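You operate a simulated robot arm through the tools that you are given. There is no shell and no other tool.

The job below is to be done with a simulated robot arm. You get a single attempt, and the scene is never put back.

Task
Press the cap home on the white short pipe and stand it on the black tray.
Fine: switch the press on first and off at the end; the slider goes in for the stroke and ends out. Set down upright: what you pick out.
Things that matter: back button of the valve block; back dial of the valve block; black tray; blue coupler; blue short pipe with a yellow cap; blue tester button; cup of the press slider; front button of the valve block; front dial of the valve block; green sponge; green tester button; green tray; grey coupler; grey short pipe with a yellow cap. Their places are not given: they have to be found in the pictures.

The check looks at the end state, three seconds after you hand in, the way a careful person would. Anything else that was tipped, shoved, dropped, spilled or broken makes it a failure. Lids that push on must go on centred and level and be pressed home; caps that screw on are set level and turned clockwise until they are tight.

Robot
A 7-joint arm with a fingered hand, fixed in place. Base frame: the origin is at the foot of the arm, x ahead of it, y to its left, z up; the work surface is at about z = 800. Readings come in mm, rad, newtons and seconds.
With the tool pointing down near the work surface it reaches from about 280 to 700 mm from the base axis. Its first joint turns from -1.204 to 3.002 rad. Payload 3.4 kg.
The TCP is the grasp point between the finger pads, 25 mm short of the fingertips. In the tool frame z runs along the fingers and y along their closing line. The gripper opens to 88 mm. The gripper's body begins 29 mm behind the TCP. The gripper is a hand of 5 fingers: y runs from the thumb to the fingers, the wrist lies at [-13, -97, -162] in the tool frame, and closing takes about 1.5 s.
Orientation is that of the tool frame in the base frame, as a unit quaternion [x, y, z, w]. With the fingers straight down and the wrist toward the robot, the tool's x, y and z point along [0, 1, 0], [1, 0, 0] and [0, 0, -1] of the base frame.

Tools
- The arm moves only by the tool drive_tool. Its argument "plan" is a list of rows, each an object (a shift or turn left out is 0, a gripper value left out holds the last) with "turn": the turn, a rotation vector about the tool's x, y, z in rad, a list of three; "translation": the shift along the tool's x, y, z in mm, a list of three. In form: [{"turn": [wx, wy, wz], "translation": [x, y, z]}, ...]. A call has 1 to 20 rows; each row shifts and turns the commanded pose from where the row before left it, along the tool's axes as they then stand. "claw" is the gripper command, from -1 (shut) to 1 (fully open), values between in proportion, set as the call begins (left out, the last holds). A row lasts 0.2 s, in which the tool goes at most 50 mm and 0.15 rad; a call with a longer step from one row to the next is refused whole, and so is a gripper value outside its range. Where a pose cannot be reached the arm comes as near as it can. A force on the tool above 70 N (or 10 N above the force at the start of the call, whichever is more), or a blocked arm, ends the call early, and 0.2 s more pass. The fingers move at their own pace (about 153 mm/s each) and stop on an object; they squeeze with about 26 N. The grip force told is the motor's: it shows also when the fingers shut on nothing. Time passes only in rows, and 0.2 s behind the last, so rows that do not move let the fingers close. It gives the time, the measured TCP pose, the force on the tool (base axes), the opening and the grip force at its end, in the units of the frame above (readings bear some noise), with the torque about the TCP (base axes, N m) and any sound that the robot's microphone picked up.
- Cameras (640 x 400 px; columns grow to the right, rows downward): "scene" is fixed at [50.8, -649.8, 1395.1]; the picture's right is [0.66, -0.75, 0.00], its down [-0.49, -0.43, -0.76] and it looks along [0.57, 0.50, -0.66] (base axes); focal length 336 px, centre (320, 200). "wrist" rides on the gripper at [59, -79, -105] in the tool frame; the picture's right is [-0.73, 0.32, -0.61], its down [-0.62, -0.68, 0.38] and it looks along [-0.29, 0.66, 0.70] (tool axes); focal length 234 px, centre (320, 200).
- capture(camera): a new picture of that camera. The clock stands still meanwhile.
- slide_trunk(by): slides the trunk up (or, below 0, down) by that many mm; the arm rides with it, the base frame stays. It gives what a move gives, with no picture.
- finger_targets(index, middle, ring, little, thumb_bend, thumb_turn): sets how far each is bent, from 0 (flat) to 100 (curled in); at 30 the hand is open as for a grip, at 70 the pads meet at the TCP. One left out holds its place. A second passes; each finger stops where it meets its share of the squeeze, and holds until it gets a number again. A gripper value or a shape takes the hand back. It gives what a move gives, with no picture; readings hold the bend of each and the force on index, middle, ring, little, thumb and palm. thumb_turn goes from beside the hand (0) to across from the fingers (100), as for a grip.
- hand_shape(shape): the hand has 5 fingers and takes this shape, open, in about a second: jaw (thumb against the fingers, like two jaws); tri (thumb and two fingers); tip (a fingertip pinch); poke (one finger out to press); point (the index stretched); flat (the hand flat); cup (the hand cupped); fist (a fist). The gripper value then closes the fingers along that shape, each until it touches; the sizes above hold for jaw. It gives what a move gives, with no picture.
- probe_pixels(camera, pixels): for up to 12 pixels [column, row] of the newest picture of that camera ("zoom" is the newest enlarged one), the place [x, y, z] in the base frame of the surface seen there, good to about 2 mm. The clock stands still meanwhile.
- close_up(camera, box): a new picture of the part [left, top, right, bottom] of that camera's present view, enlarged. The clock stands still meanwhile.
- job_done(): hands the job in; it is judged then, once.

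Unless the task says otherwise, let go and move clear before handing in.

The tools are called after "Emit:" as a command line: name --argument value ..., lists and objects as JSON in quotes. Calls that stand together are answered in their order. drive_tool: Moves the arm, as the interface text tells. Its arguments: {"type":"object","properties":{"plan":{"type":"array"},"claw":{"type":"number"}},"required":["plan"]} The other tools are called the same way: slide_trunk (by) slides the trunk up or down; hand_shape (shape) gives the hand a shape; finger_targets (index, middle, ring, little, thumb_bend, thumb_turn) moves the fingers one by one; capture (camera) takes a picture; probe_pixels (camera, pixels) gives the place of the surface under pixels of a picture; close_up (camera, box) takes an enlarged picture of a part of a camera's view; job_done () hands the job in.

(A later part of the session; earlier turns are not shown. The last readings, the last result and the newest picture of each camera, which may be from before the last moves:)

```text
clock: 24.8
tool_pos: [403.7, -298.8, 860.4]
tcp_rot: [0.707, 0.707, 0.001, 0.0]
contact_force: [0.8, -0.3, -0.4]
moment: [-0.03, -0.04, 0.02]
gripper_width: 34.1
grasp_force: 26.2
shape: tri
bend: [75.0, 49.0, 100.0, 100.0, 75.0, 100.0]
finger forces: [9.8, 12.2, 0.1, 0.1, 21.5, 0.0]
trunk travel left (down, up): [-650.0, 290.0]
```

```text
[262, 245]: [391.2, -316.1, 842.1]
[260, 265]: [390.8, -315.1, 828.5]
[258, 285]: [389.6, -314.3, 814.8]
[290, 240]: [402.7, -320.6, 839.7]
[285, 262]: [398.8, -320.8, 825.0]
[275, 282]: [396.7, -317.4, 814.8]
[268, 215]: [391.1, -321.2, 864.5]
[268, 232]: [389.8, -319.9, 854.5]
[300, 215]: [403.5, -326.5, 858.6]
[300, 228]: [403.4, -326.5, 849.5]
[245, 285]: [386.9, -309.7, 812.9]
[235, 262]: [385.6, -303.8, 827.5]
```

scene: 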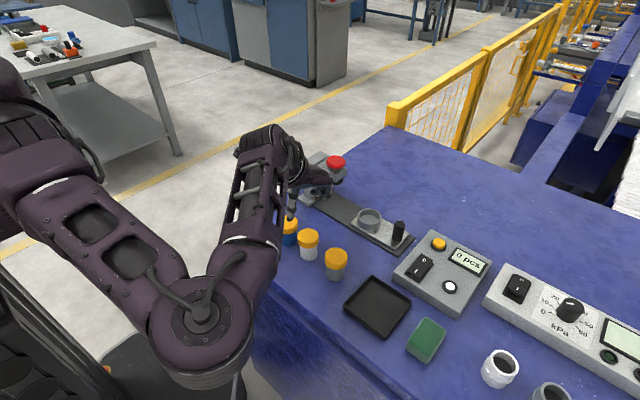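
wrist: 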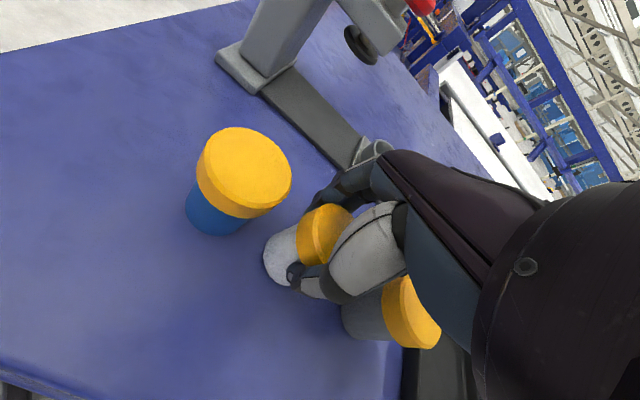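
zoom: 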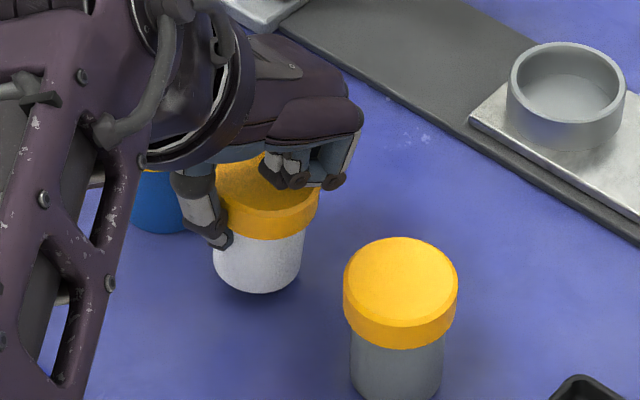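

The pipe hangs with perhaps a few degrees of tilt, its bottom slightly toward +y. Before carrying it over, I'll measure the cup's rim more precisely.

Emit:
close_up --camera "scene" --box '[340, 195, 420, 260]'

```text
6.15 times, centred on (380, 228) of scene
```

zoom: 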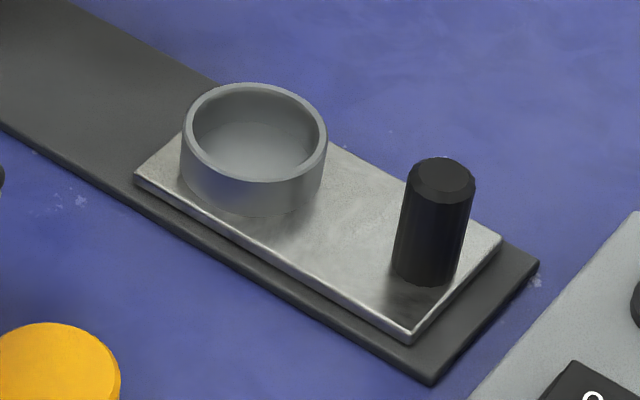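

Emit:
probe_pixels --camera "zoom" --pixels '[[185, 131], [323, 134], [254, 87], [252, 180], [252, 196], [255, 150], [440, 178], [437, 265], [409, 334], [138, 172], [497, 237], [300, 200]]'

```text
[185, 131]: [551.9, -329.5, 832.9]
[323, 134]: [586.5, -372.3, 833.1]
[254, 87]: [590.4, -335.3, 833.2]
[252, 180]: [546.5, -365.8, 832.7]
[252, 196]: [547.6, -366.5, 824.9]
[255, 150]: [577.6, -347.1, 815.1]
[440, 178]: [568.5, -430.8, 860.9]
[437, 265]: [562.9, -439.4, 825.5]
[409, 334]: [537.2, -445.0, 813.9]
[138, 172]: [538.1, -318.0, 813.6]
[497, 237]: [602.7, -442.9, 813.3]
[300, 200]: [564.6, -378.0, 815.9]
```

The cup's centre is about (569,-351), with an inner diameter near 50 mm, floor z 815 and rim 833. I'll lift 75 mm, yaw a little toward radial for reach, and carry the pipe above the cup.

Emit:
drive_tool --plan '[{"translation": [0, 0, -25]}, {"translation": [0, 0, -25]}, {"translation": [0, 0, -25]}, {"turn": [0, 0, 0.1]}, {"turn": [0, 0, 0.1]}, {"turn": [0, 0, 0.1]}, {"turn": [0, 0, 0.1]}, {"translation": [3.2, 28.7, 0]}, {"translation": [3.2, 28.7, 0]}, {"translation": [3.2, 28.7, 0]}, {"translation": [3.2, 28.7, 0]}, {"translation": [3.2, 28.7, 0]}, {"translation": [3.2, 28.7, 0]}, {}]'

Emit:
close_up --camera "scene" --box '[310, 140, 430, 260]'

Emit:
capture --camera "wrist"

```text
clock: 27.8
tool_pos: [569.2, -345.9, 933.9]
tcp_rot: [0.833, 0.553, -0.001, 0.0]
contact_force: [0.5, -0.9, -0.4]
moment: [0.0, -0.01, 0.02]
gripper_width: 33.5
grasp_force: 26.2
shape: tri
bend: [75.0, 49.0, 100.0, 100.0, 75.0, 100.0]
finger forces: [9.8, 12.9, 0.0, 0.0, 21.4, 0.0]
trunk travel left (down, up): [-650.0, 290.0]
```

```text
3.33 times, centred on (370, 200) of scene
```

zoom: 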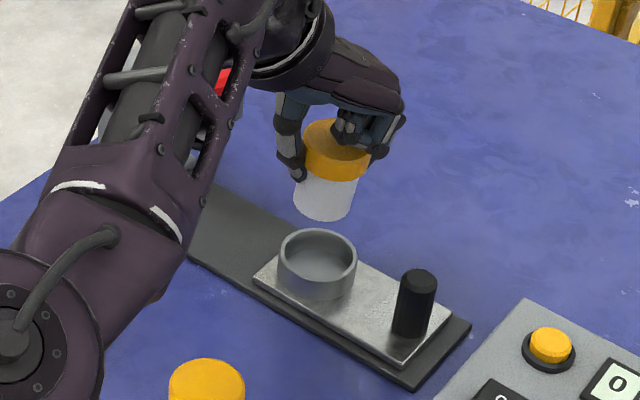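

```text
taken
```

wrist: 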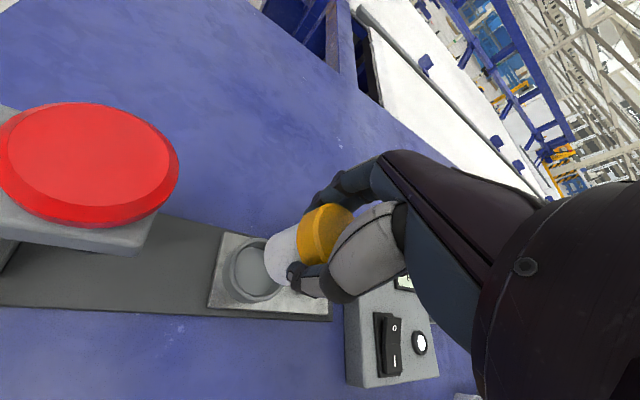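

The pipe is above the cup. I'll probe the pipe's bottom edge and the forearm's clearance from the press head.

Emit:
probe_pixels --camera "zoom" --pixels '[[298, 200], [352, 205], [325, 219], [325, 190], [345, 190], [338, 168], [352, 170], [200, 120], [225, 70], [190, 60], [175, 200], [312, 216]]'

```text
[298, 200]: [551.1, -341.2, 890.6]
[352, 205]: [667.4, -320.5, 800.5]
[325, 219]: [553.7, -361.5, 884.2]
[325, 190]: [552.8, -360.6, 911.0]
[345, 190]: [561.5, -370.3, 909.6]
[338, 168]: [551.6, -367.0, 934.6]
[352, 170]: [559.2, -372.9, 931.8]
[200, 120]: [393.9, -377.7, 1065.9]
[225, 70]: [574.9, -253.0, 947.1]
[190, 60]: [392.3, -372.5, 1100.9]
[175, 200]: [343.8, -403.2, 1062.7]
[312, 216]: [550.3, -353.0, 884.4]
```

The probes show the pipe leans about 5–6°, bottom toward +y. I'll correct this with a small counter-turn, shift about +3 mm in y, and look again.

Emit:
drive_tool --plan '[{"turn": [-0.036, -0.033, 0]}, {"turn": [-0.036, -0.033, 0]}, {"translation": [2.8, -1.1, 0]}, {}]'

Emit:
close_up --camera "scene" --box '[330, 160, 410, 240]'

Emit:
close_up --camera "wrist" --box '[180, 150, 380, 350]'

```text
clock: 28.8
tool_pos: [571.2, -343.1, 934.7]
tcp_rot: [0.833, 0.552, -0.007, 0.047]
contact_force: [-0.2, -0.5, -1.1]
moment: [0.02, 0.01, 0.02]
gripper_width: 33.4
grasp_force: 25.8
shape: tri
bend: [75.0, 49.0, 100.0, 100.0, 75.0, 100.0]
finger forces: [9.7, 12.9, 0.0, 0.0, 21.4, 0.0]
trunk travel left (down, up): [-650.0, 290.0]
```

```text
5.00 times, centred on (370, 200) of scene
```

zoom: 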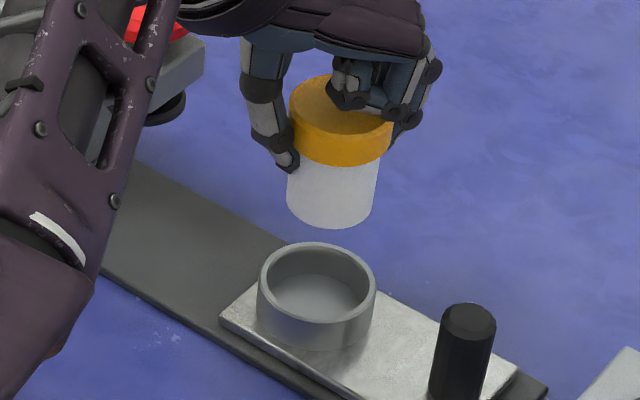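

```text
2.00 times, centred on (280, 250) of wrist
```

zoom: 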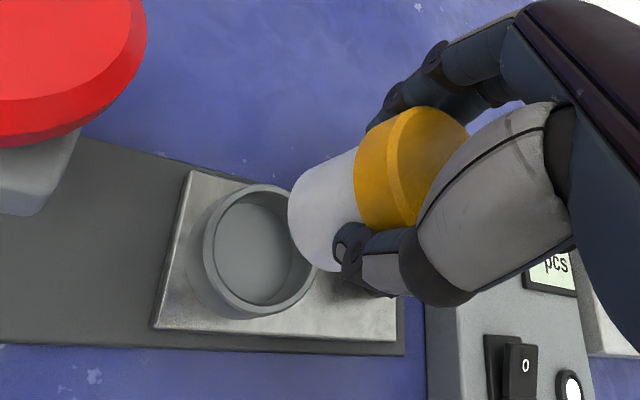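

The pipe now looks upright. I'll probe its body edges to centre it over the cup.

Emit:
probe_pixels --camera "zoom" --pixels '[[293, 205], [312, 220], [330, 224], [350, 221], [368, 208], [330, 190], [350, 190], [312, 190], [340, 155], [370, 152], [320, 150], [386, 140]]'

```text
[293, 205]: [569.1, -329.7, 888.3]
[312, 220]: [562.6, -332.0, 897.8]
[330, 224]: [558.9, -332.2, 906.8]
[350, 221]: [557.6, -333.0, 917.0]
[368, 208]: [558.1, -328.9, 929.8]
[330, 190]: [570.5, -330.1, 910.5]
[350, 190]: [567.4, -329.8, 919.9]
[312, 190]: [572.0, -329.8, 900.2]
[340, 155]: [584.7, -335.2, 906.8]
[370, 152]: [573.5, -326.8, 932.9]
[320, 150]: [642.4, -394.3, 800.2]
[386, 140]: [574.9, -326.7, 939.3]
```

Those probes were read from the wrist zoom, which was the newest one. I'll retake the scene zoom and probe that.

Emit:
close_up --camera "scene" --box '[330, 160, 410, 240]'

Emit:
probe_pixels --camera "zoom" --pixels '[[293, 205], [312, 220], [330, 224], [350, 221], [368, 208], [330, 190], [350, 190], [312, 190], [340, 155], [370, 152], [320, 150], [386, 140]]'

```text
5.00 times, centred on (370, 200) of scene
```

zoom: 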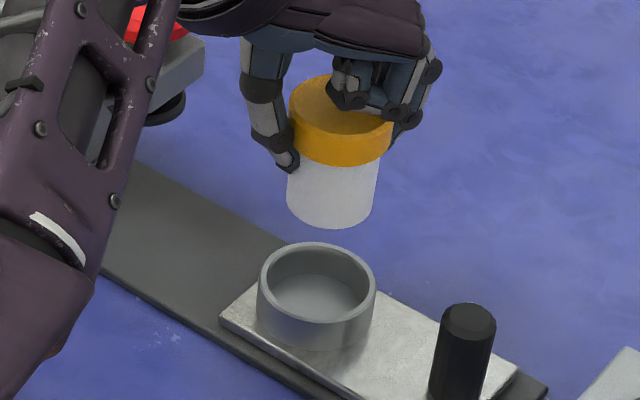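

```text
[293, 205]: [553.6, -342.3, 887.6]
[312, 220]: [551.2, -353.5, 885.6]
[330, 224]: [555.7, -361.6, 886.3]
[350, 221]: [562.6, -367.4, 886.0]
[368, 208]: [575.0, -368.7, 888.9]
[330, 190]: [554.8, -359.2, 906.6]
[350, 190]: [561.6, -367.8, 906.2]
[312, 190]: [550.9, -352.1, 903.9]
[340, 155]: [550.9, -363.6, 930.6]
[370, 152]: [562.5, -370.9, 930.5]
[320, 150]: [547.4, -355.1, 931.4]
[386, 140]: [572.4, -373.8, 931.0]
```

The pipe's bottom centre is (570,-351), upright, matching the cup's centre (569,-351). I'll lower it 55 mm vertically, then finish in small steps.

Emit:
drive_tool --plan '[{"translation": [0.87, -0.97, 13.7]}, {"translation": [0.87, -0.97, 13.7]}, {"translation": [0.87, -0.97, 13.7]}, {"translation": [0.87, -0.97, 13.7]}, {}]'

Emit:
close_up --camera "scene" --box '[330, 160, 410, 240]'

```text
clock: 30.0
tool_pos: [570.1, -344.7, 878.3]
tcp_rot: [0.833, 0.552, -0.008, 0.048]
contact_force: [-0.1, -0.3, -0.9]
moment: [0.0, 0.01, -0.01]
gripper_width: 33.5
grasp_force: 26.1
shape: tri
bend: [75.0, 49.0, 100.0, 100.0, 75.0, 100.0]
finger forces: [9.7, 12.9, 0.0, 0.1, 21.4, 0.1]
trunk travel left (down, up): [-650.0, 290.0]
```

```text
5.00 times, centred on (370, 200) of scene
```

zoom: 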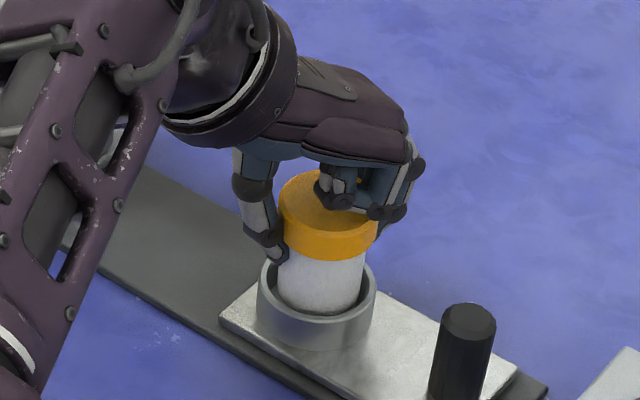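

The pipe has entered the cup without contact. I'll lower it in 1.5 mm steps until the force rises.

Emit:
drive_tool --plan '[{"translation": [0.095, -0.106, 1.5]}, {"translation": [0.095, -0.106, 1.5]}, {"translation": [0.095, -0.106, 1.5]}, {"translation": [0.095, -0.106, 1.5]}, {}]'

Emit:
close_up --camera "scene" --box '[330, 160, 410, 240]'

```text
clock: 31.2
tool_pos: [570.6, -344.3, 873.6]
tcp_rot: [0.832, 0.552, -0.008, 0.048]
contact_force: [-0.3, -0.2, -0.1]
moment: [-0.02, -0.01, -0.03]
gripper_width: 33.8
grasp_force: 25.9
shape: tri
bend: [75.0, 49.0, 100.0, 100.0, 75.0, 100.0]
finger forces: [9.7, 12.9, 0.1, 0.1, 21.3, 0.0]
trunk travel left (down, up): [-650.0, 290.0]
```

```text
5.00 times, centred on (370, 200) of scene
```

zoom: 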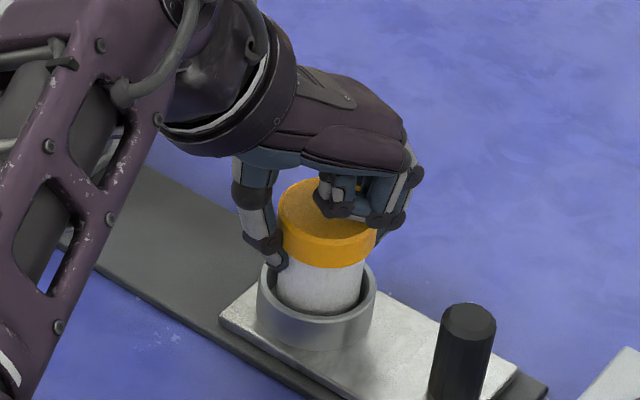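

There is no contact yet at TCP z≈873. I'll continue in 1 mm steps.

Emit:
drive_tool --plan '[{"translation": [0.064, -0.07, 1.0]}, {"translation": [0.064, -0.07, 1.0]}, {"translation": [0.064, -0.07, 1.0]}, {"translation": [0.064, -0.07, 1.0]}, {}]'

Emit:
close_up --camera "scene" --box '[330, 160, 410, 240]'

```text
clock: 32.4
tool_pos: [571.6, -344.1, 868.9]
tcp_rot: [0.833, 0.552, -0.008, 0.048]
contact_force: [0.5, -0.2, -0.3]
moment: [0.01, 0.0, -0.04]
gripper_width: 33.3
grasp_force: 26.1
shape: tri
bend: [75.0, 49.0, 100.0, 100.0, 75.0, 100.0]
finger forces: [9.7, 12.8, 0.0, 0.0, 21.3, 0.0]
trunk travel left (down, up): [-650.0, 290.0]
```

```text
5.00 times, centred on (370, 200) of scene
```

zoom: 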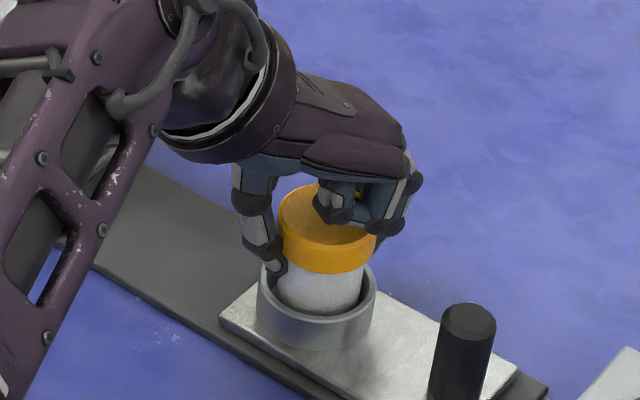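

Emit:
probe_pixels --camera "zoom" --pixels '[[300, 205], [320, 235], [350, 232], [320, 262], [282, 268], [278, 272], [300, 300], [345, 300], [268, 280]]'

```text
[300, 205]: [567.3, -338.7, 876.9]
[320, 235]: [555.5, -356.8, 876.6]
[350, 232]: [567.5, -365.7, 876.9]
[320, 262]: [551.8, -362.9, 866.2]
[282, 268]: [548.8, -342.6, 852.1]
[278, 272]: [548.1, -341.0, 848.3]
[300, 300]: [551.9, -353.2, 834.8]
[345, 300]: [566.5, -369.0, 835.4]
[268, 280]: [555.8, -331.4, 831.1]
```

The cap's top is at z≈877, which is what resting on the cup floor should give. I'll nudge 1 mm more to confirm contact.

Emit:
drive_tool --plan '[{"translation": [0.032, -0.035, 0.5]}, {"translation": [0.032, -0.035, 0.5]}, {}]'

```text
clock: 33.2
tool_pos: [569.8, -344.3, 868.3]
tcp_rot: [0.833, 0.552, -0.008, 0.048]
contact_force: [0.4, -0.3, -0.4]
moment: [0.01, 0.0, 0.01]
gripper_width: 33.2
grasp_force: 25.9
shape: tri
bend: [75.0, 49.0, 100.0, 100.0, 75.0, 100.0]
finger forces: [9.7, 12.9, 0.1, 0.1, 21.2, 0.1]
trunk travel left (down, up): [-650.0, 290.0]
```

Emit:
drive_tool --plan '[{"translation": [0.032, -0.035, 0.5]}, {"translation": [0.032, -0.035, 0.5]}, {"translation": [0.032, -0.035, 0.5]}, {}]'

Emit:
close_up --camera "scene" --box '[330, 160, 410, 240]'

Emit:
probe_pixels --camera "zoom" --pixels '[[300, 205], [320, 237], [350, 234], [320, 264], [300, 302], [345, 302]]'

```text
clock: 34.2
tool_pos: [569.7, -344.1, 867.1]
tcp_rot: [0.833, 0.551, -0.008, 0.048]
contact_force: [1.3, 0.3, 1.7]
moment: [0.01, 0.01, -0.02]
gripper_width: 33.0
grasp_force: 26.1
shape: tri
bend: [75.0, 49.0, 100.0, 100.0, 75.0, 100.0]
finger forces: [9.8, 13.1, 0.0, 0.0, 21.4, 0.0]
trunk travel left (down, up): [-650.0, 290.0]
```

```text
5.00 times, centred on (370, 200) of scene
```

zoom: 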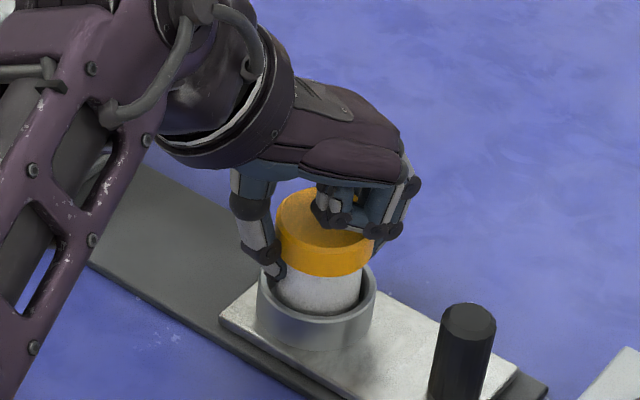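

```text
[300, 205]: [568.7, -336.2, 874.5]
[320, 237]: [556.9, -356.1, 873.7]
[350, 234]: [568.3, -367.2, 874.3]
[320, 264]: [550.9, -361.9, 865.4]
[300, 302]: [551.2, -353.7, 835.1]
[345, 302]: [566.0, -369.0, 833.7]
```

Contact with the floor shows at +1.7 N. I'll release the pipe.

Emit:
drive_tool --plan '[{}, {}, {}]' --claw 0.3

Emit:
drive_tool --plan '[{}, {}]' --claw 1

Emit:
close_up --camera "scene" --box '[330, 160, 410, 240]'

Emit:
capture --camera "wrist"

```text
clock: 35.0
tool_pos: [569.1, -343.6, 867.5]
tcp_rot: [0.832, 0.552, -0.008, 0.048]
contact_force: [0.2, 0.2, 0.3]
moment: [0.02, -0.02, 0.01]
gripper_width: 56.8
grasp_force: 0.1
shape: tri
bend: [73.0, 39.0, 99.0, 99.0, 62.0, 100.0]
finger forces: [0.1, 0.1, 0.0, 0.1, 0.0, 0.0]
trunk travel left (down, up): [-650.0, 290.0]
```

```text
clock: 35.6
tool_pos: [570.6, -343.9, 867.2]
tcp_rot: [0.833, 0.551, -0.007, 0.049]
contact_force: [-0.9, 1.1, -0.1]
moment: [0.0, 0.0, 0.01]
gripper_width: 88.0
grasp_force: 0.1
shape: tri
bend: [30.0, 30.0, 99.0, 99.0, 30.0, 98.0]
finger forces: [0.0, 0.0, 0.0, 0.1, 0.0, 0.1]
trunk travel left (down, up): [-650.0, 290.0]
```

```text
5.00 times, centred on (370, 200) of scene
```

zoom: 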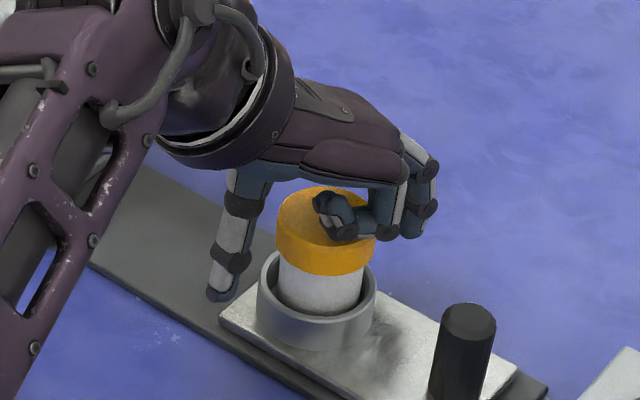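

```text
taken
```

wrist: 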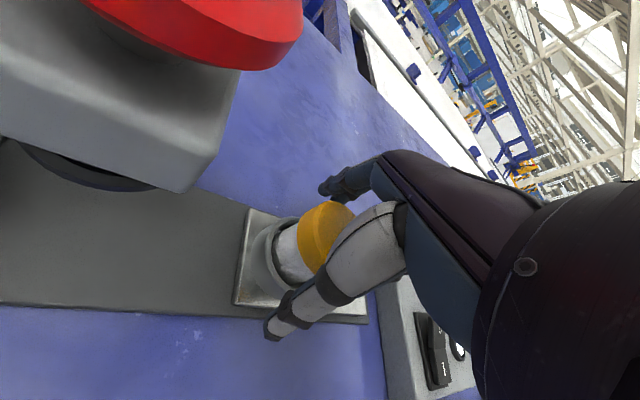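

The pipe stands in the cup and the hand is open around it. I'll rise straight up 90 mm and verify.

Emit:
drive_tool --plan '[{"translation": [-0.95, 1.05, -15]}, {"translation": [-1.9, 2.1, -29.9]}, {"translation": [-1.9, 2.1, -29.9]}, {"translation": [-1.9, 2.1, -29.9]}, {"turn": [0.036, 0.033, 0]}, {"turn": [0.036, 0.033, 0]}, {}]'

Emit:
capture --camera "scene"

Emit:
close_up --camera "scene" --box '[330, 170, 420, 260]'

Emit:
probe_pixels --camera "zoom" --pixels '[[270, 165], [275, 210], [270, 265], [255, 190], [305, 190], [440, 240]]'

```text
clock: 37.2
tool_pos: [571.0, -343.6, 973.6]
tcp_rot: [0.834, 0.552, 0.0, 0.0]
contact_force: [0.4, -0.5, -0.4]
moment: [0.01, 0.02, 0.02]
gripper_width: 87.8
grasp_force: 0.1
shape: tri
bend: [30.0, 30.0, 99.0, 99.0, 30.0, 98.0]
finger forces: [0.1, 0.0, 0.1, 0.0, 0.0, 0.0]
trunk travel left (down, up): [-650.0, 290.0]
```

```text
taken
```

scene: 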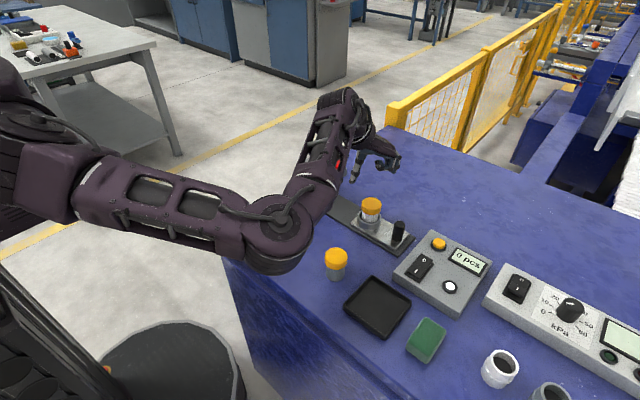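

```text
4.44 times, centred on (375, 215) of scene
```

zoom: 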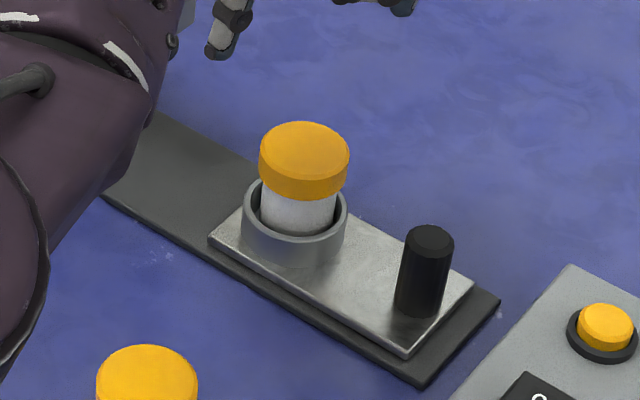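

```text
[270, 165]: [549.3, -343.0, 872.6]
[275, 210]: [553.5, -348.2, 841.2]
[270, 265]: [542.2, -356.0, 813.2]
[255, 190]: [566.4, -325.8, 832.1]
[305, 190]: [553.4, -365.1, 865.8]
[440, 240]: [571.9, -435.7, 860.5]
```

The pipe stands upright in the cup and the display still reads "0 pcs". Next I'll grip the slider's handle near (570,-431); first I'll go above it with a radial yaw and a slight tilt.

Emit:
drive_tool --plan '[{"turn": [0, 0, 0.125]}, {"turn": [0, 0, 0.125]}, {"turn": [-0.085, 0, 0]}, {"turn": [-0.085, 0, 0]}, {"translation": [-22.4, 14.7, 17.1]}, {"translation": [-22.4, 14.7, 17.1]}, {"translation": [-22.4, 14.7, 17.1]}, {}]' --claw 0.4

Emit:
close_up --camera "scene" --box '[330, 150, 450, 260]'

Emit:
capture --camera "wrist"

```text
clock: 39.0
tool_pos: [570.7, -429.0, 929.5]
tcp_rot: [0.893, 0.442, 0.039, 0.077]
contact_force: [0.0, -0.8, 0.5]
moment: [0.0, 0.02, 0.01]
gripper_width: 61.9
grasp_force: 0.0
shape: tri
bend: [27.0, 37.0, 99.0, 99.0, 58.0, 99.0]
finger forces: [0.0, 0.0, 0.0, 0.1, 0.0, 0.1]
trunk travel left (down, up): [-650.0, 290.0]
```

```text
3.64 times, centred on (390, 205) of scene
```

zoom: 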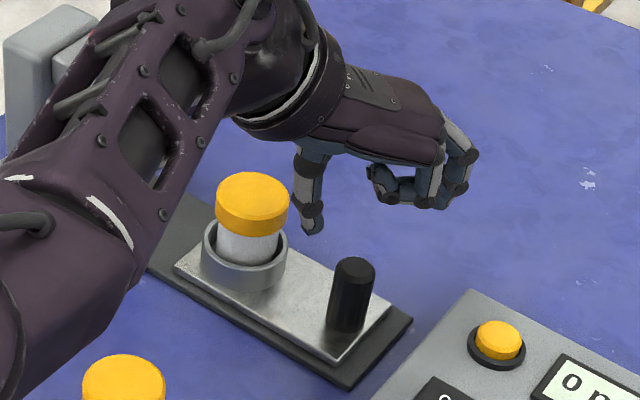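

```text
taken
```

wrist: 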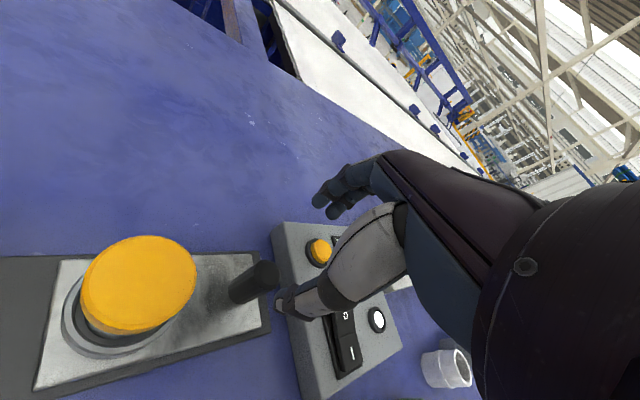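

The pose is reached at (570.7,-429,929.5). I'll descend 55 mm toward the handle and check alignment.

Emit:
drive_tool --plan '[{"translation": [0, -3.1, 18.1]}, {"translation": [0, -3.1, 18.1]}, {"translation": [0, -3.1, 18.1]}, {}]'

Emit:
close_up --camera "scene" --box '[350, 170, 450, 260]'

Emit:
close_up --camera "wrist" --box '[180, 150, 400, 370]'

```text
clock: 40.0
tool_pos: [573.1, -429.1, 874.1]
tcp_rot: [0.893, 0.443, 0.038, 0.075]
contact_force: [-0.6, -0.7, 0.3]
moment: [-0.03, 0.02, 0.0]
gripper_width: 62.1
grasp_force: 0.0
shape: tri
bend: [27.0, 37.0, 99.0, 99.0, 58.0, 99.0]
finger forces: [0.1, 0.0, 0.0, 0.0, 0.1, 0.0]
trunk travel left (down, up): [-650.0, 290.0]
```

```text
4.44 times, centred on (400, 215) of scene
```

zoom: 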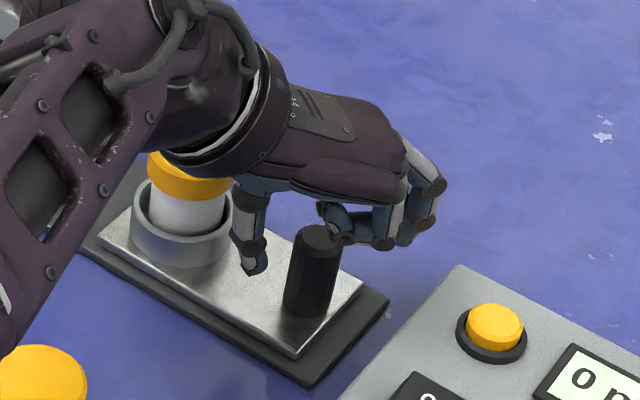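

```text
1.82 times, centred on (290, 260) of wrist
```

zoom: 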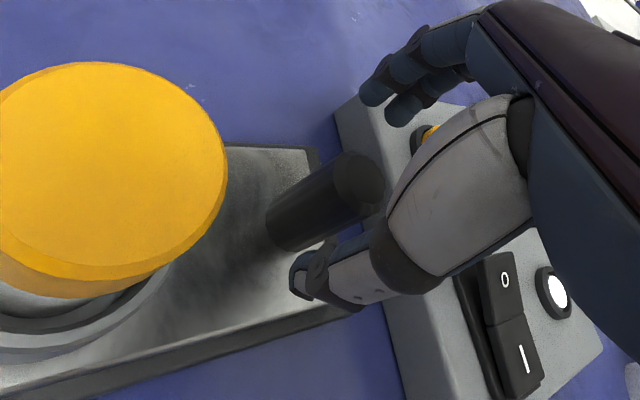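

The handle stands between thumb and fingers, and the hand is clear of the capped pipe. I'll descend the remaining 23 mm and close on the handle.

Emit:
drive_tool --plan '[{"translation": [0, -1.3, 7.6]}, {"translation": [0, -1.3, 7.6]}, {"translation": [0, -1.3, 7.6]}, {}]'

Emit:
close_up --camera "scene" --box '[350, 170, 450, 260]'

Emit:
close_up --camera "wrist" --box '[180, 150, 400, 370]'

```text
clock: 41.0
tool_pos: [570.9, -430.2, 851.2]
tcp_rot: [0.892, 0.443, 0.037, 0.075]
contact_force: [-0.3, -0.3, -0.6]
moment: [-0.01, -0.05, 0.01]
gripper_width: 62.1
grasp_force: 0.0
shape: tri
bend: [27.0, 37.0, 99.0, 99.0, 58.0, 99.0]
finger forces: [0.1, 0.0, 0.0, 0.0, 0.0, 0.0]
trunk travel left (down, up): [-650.0, 290.0]
```

```text
4.44 times, centred on (400, 215) of scene
```

zoom: 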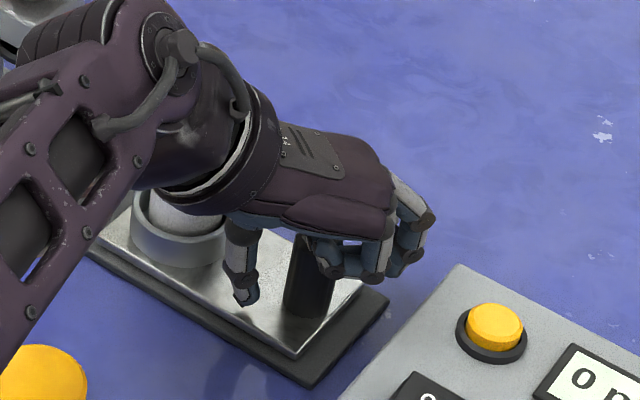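

```text
1.82 times, centred on (290, 260) of wrist
```

zoom: 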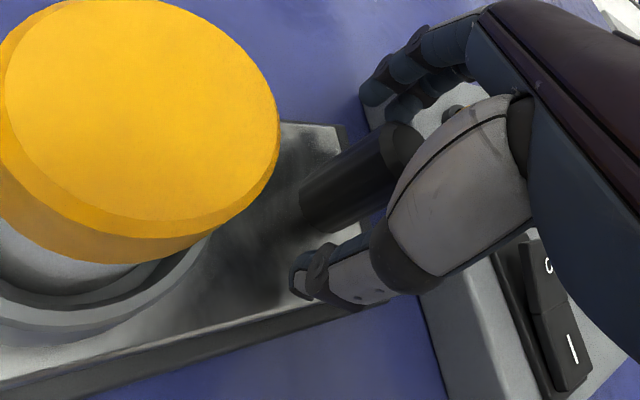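

The handle is between the pads with no contact force. I'll close on it.

Emit:
drive_tool --plan '[{}, {}, {}, {}, {}, {}, {}]' --claw -1

Emit:
close_up --camera "wrist" --box '[180, 150, 400, 370]'

```text
clock: 42.6
tool_pos: [571.5, -427.4, 851.0]
tcp_rot: [0.892, 0.443, 0.038, 0.076]
contact_force: [-1.4, 3.2, -3.0]
moment: [0.11, 0.06, 0.03]
gripper_width: 16.6
grasp_force: 26.1
shape: tri
bend: [72.0, 64.0, 100.0, 100.0, 74.0, 100.0]
finger forces: [11.0, 11.7, 0.0, 0.0, 24.5, 0.0]
trunk travel left (down, up): [-650.0, 290.0]
```

```text
1.82 times, centred on (290, 260) of wrist
```

zoom: 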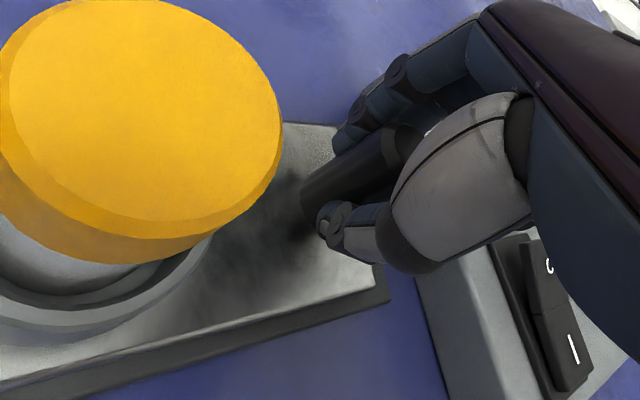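

The handle is gripped (width 16.6 mm). I'll push the slider inward (+y) by 20 mm slowly and watch the force.

Emit:
drive_tool --plan '[{"translation": [3.98, -2.98, -0.51]}, {"translation": [3.98, -2.98, -0.51]}, {"translation": [3.98, -2.98, -0.51]}, {"translation": [3.98, -2.98, -0.51]}]'

Emit:
close_up --camera "scene" --box '[330, 160, 430, 260]'

```text
clock: 43.6
tool_pos: [570.5, -408.1, 850.0]
tcp_rot: [0.892, 0.443, 0.037, 0.076]
contact_force: [-0.8, -0.8, -3.9]
moment: [0.04, 0.03, 0.02]
gripper_width: 16.4
grasp_force: 26.3
shape: tri
bend: [72.0, 64.0, 100.0, 100.0, 74.0, 100.0]
finger forces: [10.6, 13.7, 0.0, 0.0, 23.4, 0.0]
trunk travel left (down, up): [-650.0, 290.0]
```

```text
4.00 times, centred on (380, 210) of scene
```

zoom: 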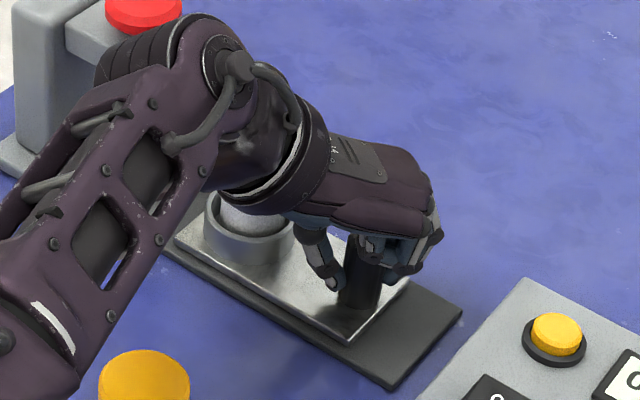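

The slider follows smoothly. Before going further in, I'll measure the press head so the hand won't bump it.

Emit:
close_up --camera "scene" --box '[290, 140, 390, 220]'

Emit:
probe_pixels --camera "zoom" --pixels '[[245, 100], [262, 125], [290, 90], [330, 125], [340, 148], [260, 160], [230, 170], [300, 110], [200, 100], [170, 250], [360, 130], [295, 80]]'

Emit:
capture --camera "wrist"

```text
5.00 times, centred on (340, 180) of scene
```

zoom: 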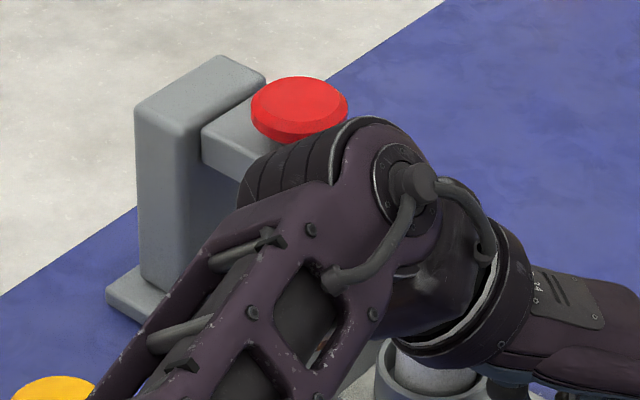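

```text
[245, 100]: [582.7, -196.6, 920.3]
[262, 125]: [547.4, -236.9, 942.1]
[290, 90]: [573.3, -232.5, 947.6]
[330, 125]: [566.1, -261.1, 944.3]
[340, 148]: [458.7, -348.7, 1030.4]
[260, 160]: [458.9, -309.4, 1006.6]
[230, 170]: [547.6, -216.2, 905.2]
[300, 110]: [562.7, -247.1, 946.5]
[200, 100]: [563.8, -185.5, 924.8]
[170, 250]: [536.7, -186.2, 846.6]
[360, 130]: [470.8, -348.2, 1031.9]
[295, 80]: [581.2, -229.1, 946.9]
```

```text
taken
```

wrist: 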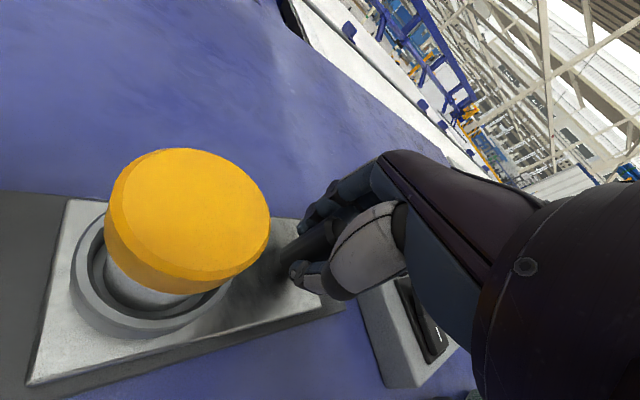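

The press head spans about x 547–591, y -196 to -263, with the ram axis near y=-240, so the slider must travel about 111 mm. With the present yaw the hand would come close to the head, so I'll push 40 mm more, then regrip with less yaw.

Emit:
drive_tool --plan '[{"translation": [5.97, -4.47, -0.77]}, {"translation": [5.97, -4.47, -0.77]}, {"translation": [5.97, -4.47, -0.77]}, {"translation": [5.97, -4.47, -0.77]}, {"translation": [5.97, -4.47, -0.77]}, {"translation": [1.98, -1.48, -0.26]}, {}]'

Emit:
drive_tool --plan '[{}, {}, {}]' --claw 0.4

Emit:
capture --camera "wrist"

Emit:
close_up --camera "scene" --box '[320, 140, 440, 260]'

```text
clock: 45.2
tool_pos: [570.1, -367.6, 851.4]
tcp_rot: [0.892, 0.443, 0.038, 0.075]
contact_force: [1.8, 0.0, 0.8]
moment: [0.03, -0.01, 0.04]
gripper_width: 16.0
grasp_force: 25.6
shape: tri
bend: [72.0, 64.0, 100.0, 100.0, 75.0, 100.0]
finger forces: [11.8, 14.4, 0.1, 0.0, 23.7, 0.1]
trunk travel left (down, up): [-650.0, 290.0]
```

```text
clock: 46.0
tool_pos: [570.8, -367.9, 850.8]
tcp_rot: [0.892, 0.443, 0.037, 0.076]
contact_force: [-0.2, 0.6, 0.0]
moment: [-0.02, 0.02, 0.0]
gripper_width: 61.3
grasp_force: 0.0
shape: tri
bend: [27.0, 37.0, 99.0, 99.0, 58.0, 99.0]
finger forces: [0.0, 0.0, 0.0, 0.1, 0.0, 0.0]
trunk travel left (down, up): [-650.0, 290.0]
```

```text
taken
```

wrist: 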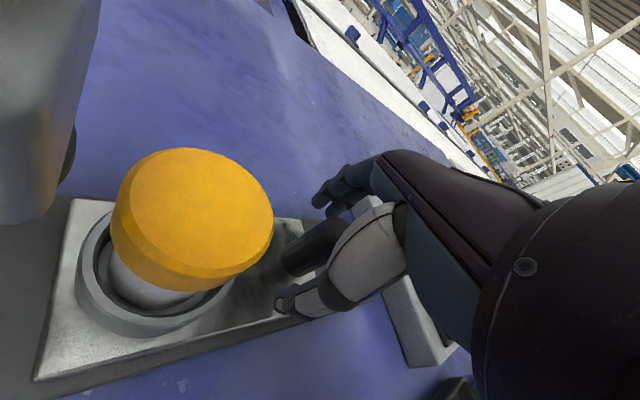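

```text
3.33 times, centred on (380, 200) of scene
```

zoom: 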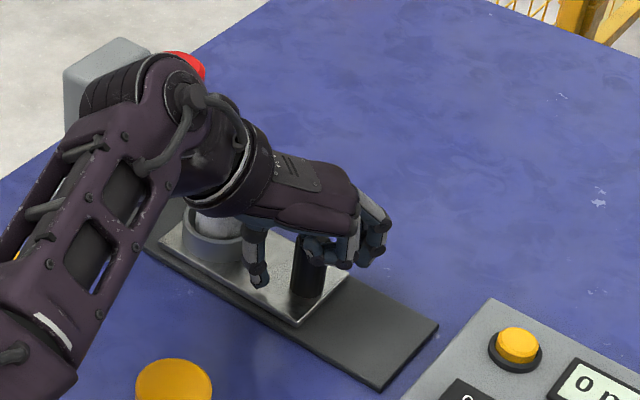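

The slider is about 60 mm in and the pipe is still upright. With the hand open around the handle, I'll turn it about the vertical by 0.55 rad, away from the press, and regrip.

Emit:
drive_tool --plan '[{"turn": [0, 0.0186, -0.1084]}, {"turn": [0, 0.0186, -0.1084]}, {"turn": [0, 0.0186, -0.1084]}, {"turn": [0, 0.0186, -0.1084]}, {"turn": [0, 0.0186, -0.1084]}, {}]'

Emit:
capture --camera "wrist"

Emit:
close_up --camera "scene" --box '[320, 140, 440, 260]'

```text
clock: 47.4
tool_pos: [570.3, -368.5, 850.5]
tcp_rot: [0.738, 0.669, 0.057, 0.062]
contact_force: [-0.6, -1.2, 0.1]
moment: [-0.01, 0.0, -0.03]
gripper_width: 61.5
grasp_force: 0.1
shape: tri
bend: [27.0, 37.0, 99.0, 99.0, 58.0, 99.0]
finger forces: [0.0, 0.0, 0.0, 0.0, 0.0, 0.1]
trunk travel left (down, up): [-650.0, 290.0]
```

```text
taken
```

wrist: 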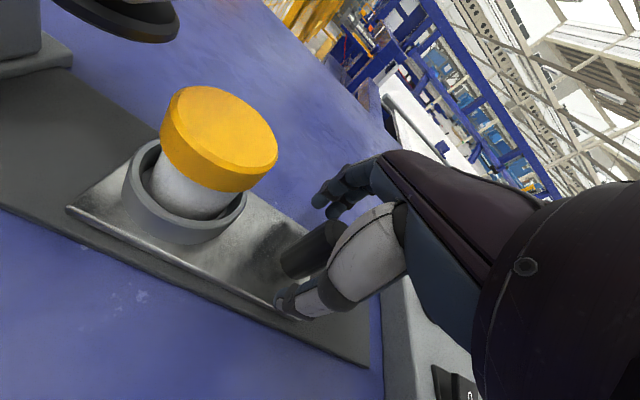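

```text
3.33 times, centred on (380, 200) of scene
```

zoom: 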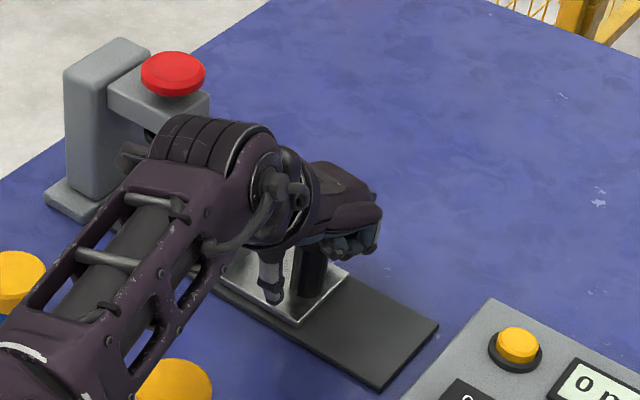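

The hand is now turned and still around the handle. I'll regrip and push 40 mm further in.

Emit:
drive_tool --plan '[{}, {}, {}, {}, {}, {}]' --claw -1

Emit:
drive_tool --plan '[{"translation": [4.97, -0.49, -0.08]}, {"translation": [4.97, -0.49, -0.08]}, {"translation": [4.97, -0.49, -0.08]}, {"translation": [4.97, -0.49, -0.08]}, {"translation": [4.97, -0.49, -0.08]}, {"translation": [4.97, -0.49, -0.08]}, {"translation": [4.97, -0.49, -0.08]}, {"translation": [4.97, -0.49, -0.08]}, {}]'

Emit:
capture --camera "wrist"

Emit:
close_up --camera "scene" --box '[320, 140, 440, 260]'

```text
clock: 48.8
tool_pos: [570.2, -367.8, 851.4]
tcp_rot: [0.739, 0.668, 0.057, 0.062]
contact_force: [-2.1, 0.8, -2.3]
moment: [0.01, 0.07, 0.03]
gripper_width: 15.7
grasp_force: 26.2
shape: tri
bend: [71.0, 63.0, 100.0, 100.0, 74.0, 100.0]
finger forces: [10.1, 11.9, 0.1, 0.0, 23.9, 0.1]
trunk travel left (down, up): [-650.0, 290.0]
```

```text
clock: 50.8
tool_pos: [570.4, -327.7, 850.3]
tcp_rot: [0.739, 0.668, 0.058, 0.063]
contact_force: [1.8, 1.4, -2.4]
moment: [0.04, 0.03, -0.03]
gripper_width: 15.5
grasp_force: 25.8
shape: tri
bend: [71.0, 63.0, 100.0, 100.0, 74.0, 100.0]
finger forces: [11.0, 13.1, 0.1, 0.0, 23.2, 0.0]
trunk travel left (down, up): [-650.0, 290.0]
```

```text
taken
```

wrist: 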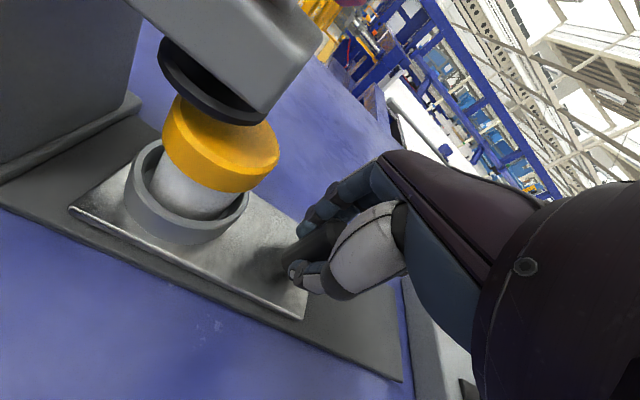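

```text
3.33 times, centred on (380, 200) of scene
```

zoom: 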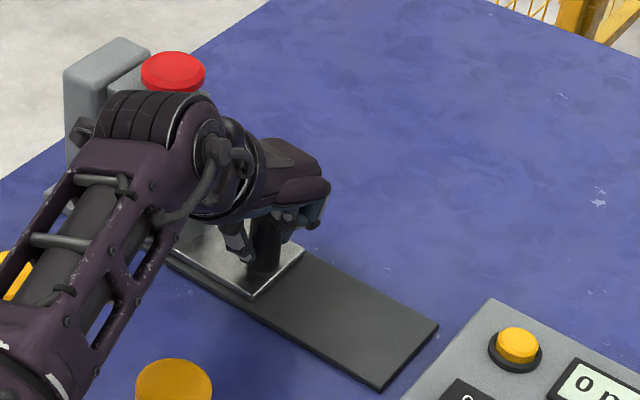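

The cap is moving under the black ram with clearance. I'll continue in small steps to find the end stop.

Emit:
drive_tool --plan '[{"translation": [2.49, -0.245, -0.04]}, {"translation": [2.49, -0.245, -0.04]}, {"translation": [2.49, -0.245, -0.04]}, {"translation": [1.5, -0.15, -0.02]}]'

Emit:
capture --camera "wrist"

```text
clock: 51.8
tool_pos: [570.5, -319.2, 851.4]
tcp_rot: [0.739, 0.668, 0.057, 0.064]
contact_force: [-2.1, 1.4, -1.6]
moment: [0.05, 0.12, 0.0]
gripper_width: 15.8
grasp_force: 25.7
shape: tri
bend: [71.0, 64.0, 100.0, 100.0, 74.0, 100.0]
finger forces: [10.4, 12.1, 0.0, 0.1, 24.8, 0.1]
trunk travel left (down, up): [-650.0, 290.0]
```

```text
taken
```

wrist: 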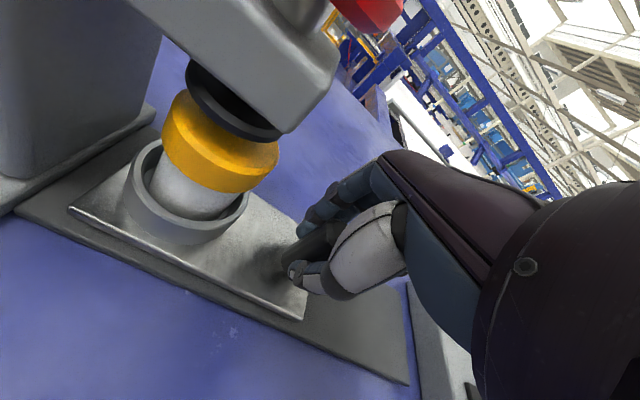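

There's still no stop at 108 mm of travel. I'll continue with 1 mm steps.

Emit:
drive_tool --plan '[{"translation": [1.0, -0.1, -0.02]}, {"translation": [1.0, -0.1, -0.02]}, {"translation": [1.0, -0.1, -0.02]}, {"translation": [1.0, -0.1, -0.02]}]'

Emit:
close_up --camera "wrist" --box '[60, 30, 340, 310]'

```text
clock: 52.8
tool_pos: [570.5, -315.9, 850.4]
tcp_rot: [0.739, 0.668, 0.058, 0.064]
contact_force: [-3.1, -1.1, -1.5]
moment: [-0.02, 0.09, 0.03]
gripper_width: 15.8
grasp_force: 26.3
shape: tri
bend: [71.0, 64.0, 100.0, 100.0, 74.0, 100.0]
finger forces: [9.5, 12.4, 0.0, 0.0, 24.6, 0.0]
trunk travel left (down, up): [-650.0, 290.0]
```

```text
1.43 times, centred on (200, 170) of wrist
```

zoom: 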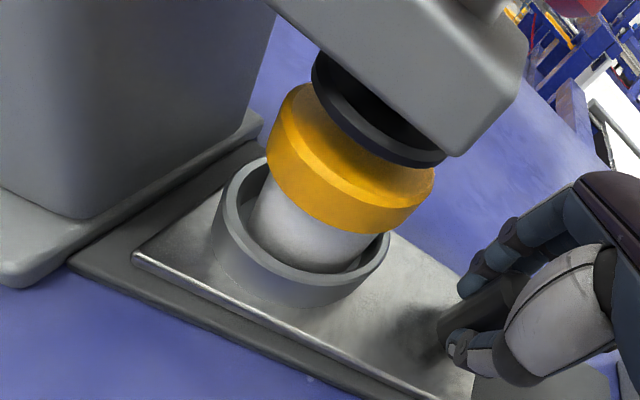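

The ram disc is now nearly over the cap. I'll probe the ram edge, cap edge, plate edge and column base for alignment and remaining travel.

Emit:
probe_pixels --camera "zoom" --pixels '[[316, 80], [340, 125], [380, 152], [438, 162], [272, 150], [290, 195], [340, 228], [400, 225], [430, 185], [140, 255], [240, 150], [225, 190]]'

```text
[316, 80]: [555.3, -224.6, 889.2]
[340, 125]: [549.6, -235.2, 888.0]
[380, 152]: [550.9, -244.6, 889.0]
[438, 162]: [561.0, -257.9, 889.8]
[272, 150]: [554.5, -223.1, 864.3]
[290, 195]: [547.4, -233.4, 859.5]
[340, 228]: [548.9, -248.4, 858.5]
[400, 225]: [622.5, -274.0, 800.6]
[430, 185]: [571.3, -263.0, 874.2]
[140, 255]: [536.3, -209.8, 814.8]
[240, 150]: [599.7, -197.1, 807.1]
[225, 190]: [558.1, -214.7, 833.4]
```

The ram is centred at (569,-240) and the cap at about (569,-241). I'll try 2 mm more to see whether the end stop is here.

Emit:
drive_tool --plan '[{"translation": [1.0, -0.1, -0.02]}, {"translation": [1.0, -0.1, -0.02]}, {}]'

```text
clock: 53.6
tool_pos: [570.0, -315.1, 849.5]
tcp_rot: [0.739, 0.668, 0.058, 0.064]
contact_force: [-4.6, -4.6, -1.3]
moment: [-0.09, 0.13, -0.01]
gripper_width: 15.7
grasp_force: 26.6
shape: tri
bend: [71.0, 63.0, 100.0, 100.0, 74.0, 100.0]
finger forces: [7.9, 14.1, 0.0, 0.0, 24.7, 0.1]
trunk travel left (down, up): [-650.0, 290.0]
```

A rising reaction (-4.6 N with hardly any motion) shows the slider is at its inner stop. I'll release the handle and rise.

Emit:
drive_tool --plan '[{}, {}, {}]' --claw 0.4

Emit:
drive_tool --plan '[{"translation": [-5, 3.4, -19.7]}, {"translation": [0, 5.07, -29.6]}, {"translation": [0, 5.07, -29.6]}, {"translation": [0, 5.07, -29.6]}, {"translation": [0, 5.07, -29.6]}, {"translation": [0, 5.07, -29.6]}, {}]'

Emit:
capture --camera "scene"

Emit:
capture --camera "wrist"

```text
clock: 54.4
tool_pos: [570.9, -313.3, 851.8]
tcp_rot: [0.738, 0.669, 0.058, 0.063]
contact_force: [-0.5, -0.3, 1.5]
moment: [0.0, 0.03, 0.01]
gripper_width: 61.3
grasp_force: 0.0
shape: tri
bend: [27.0, 37.0, 99.0, 99.0, 58.0, 99.0]
finger forces: [0.0, 0.0, 1.9, 0.0, 0.1, 0.0]
trunk travel left (down, up): [-650.0, 290.0]
```

```text
clock: 56.0
tool_pos: [571.8, -319.2, 1020.9]
tcp_rot: [0.739, 0.669, 0.056, 0.063]
contact_force: [0.4, -0.6, 0.5]
moment: [0.03, 0.01, -0.01]
gripper_width: 61.6
grasp_force: 0.0
shape: tri
bend: [27.0, 37.0, 99.0, 99.0, 58.0, 99.0]
finger forces: [0.1, 0.0, 0.1, 0.1, 0.1, 0.0]
trunk travel left (down, up): [-650.0, 290.0]
```

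```text
taken
```

scene: 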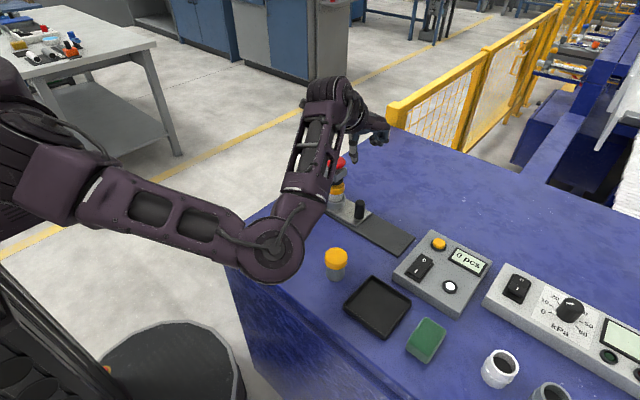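

```text
taken
```

wrist: 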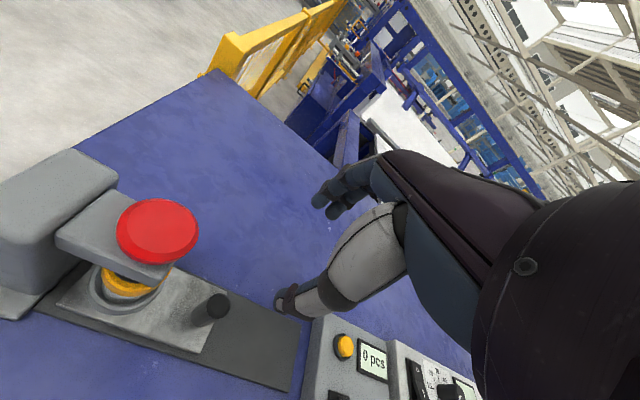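

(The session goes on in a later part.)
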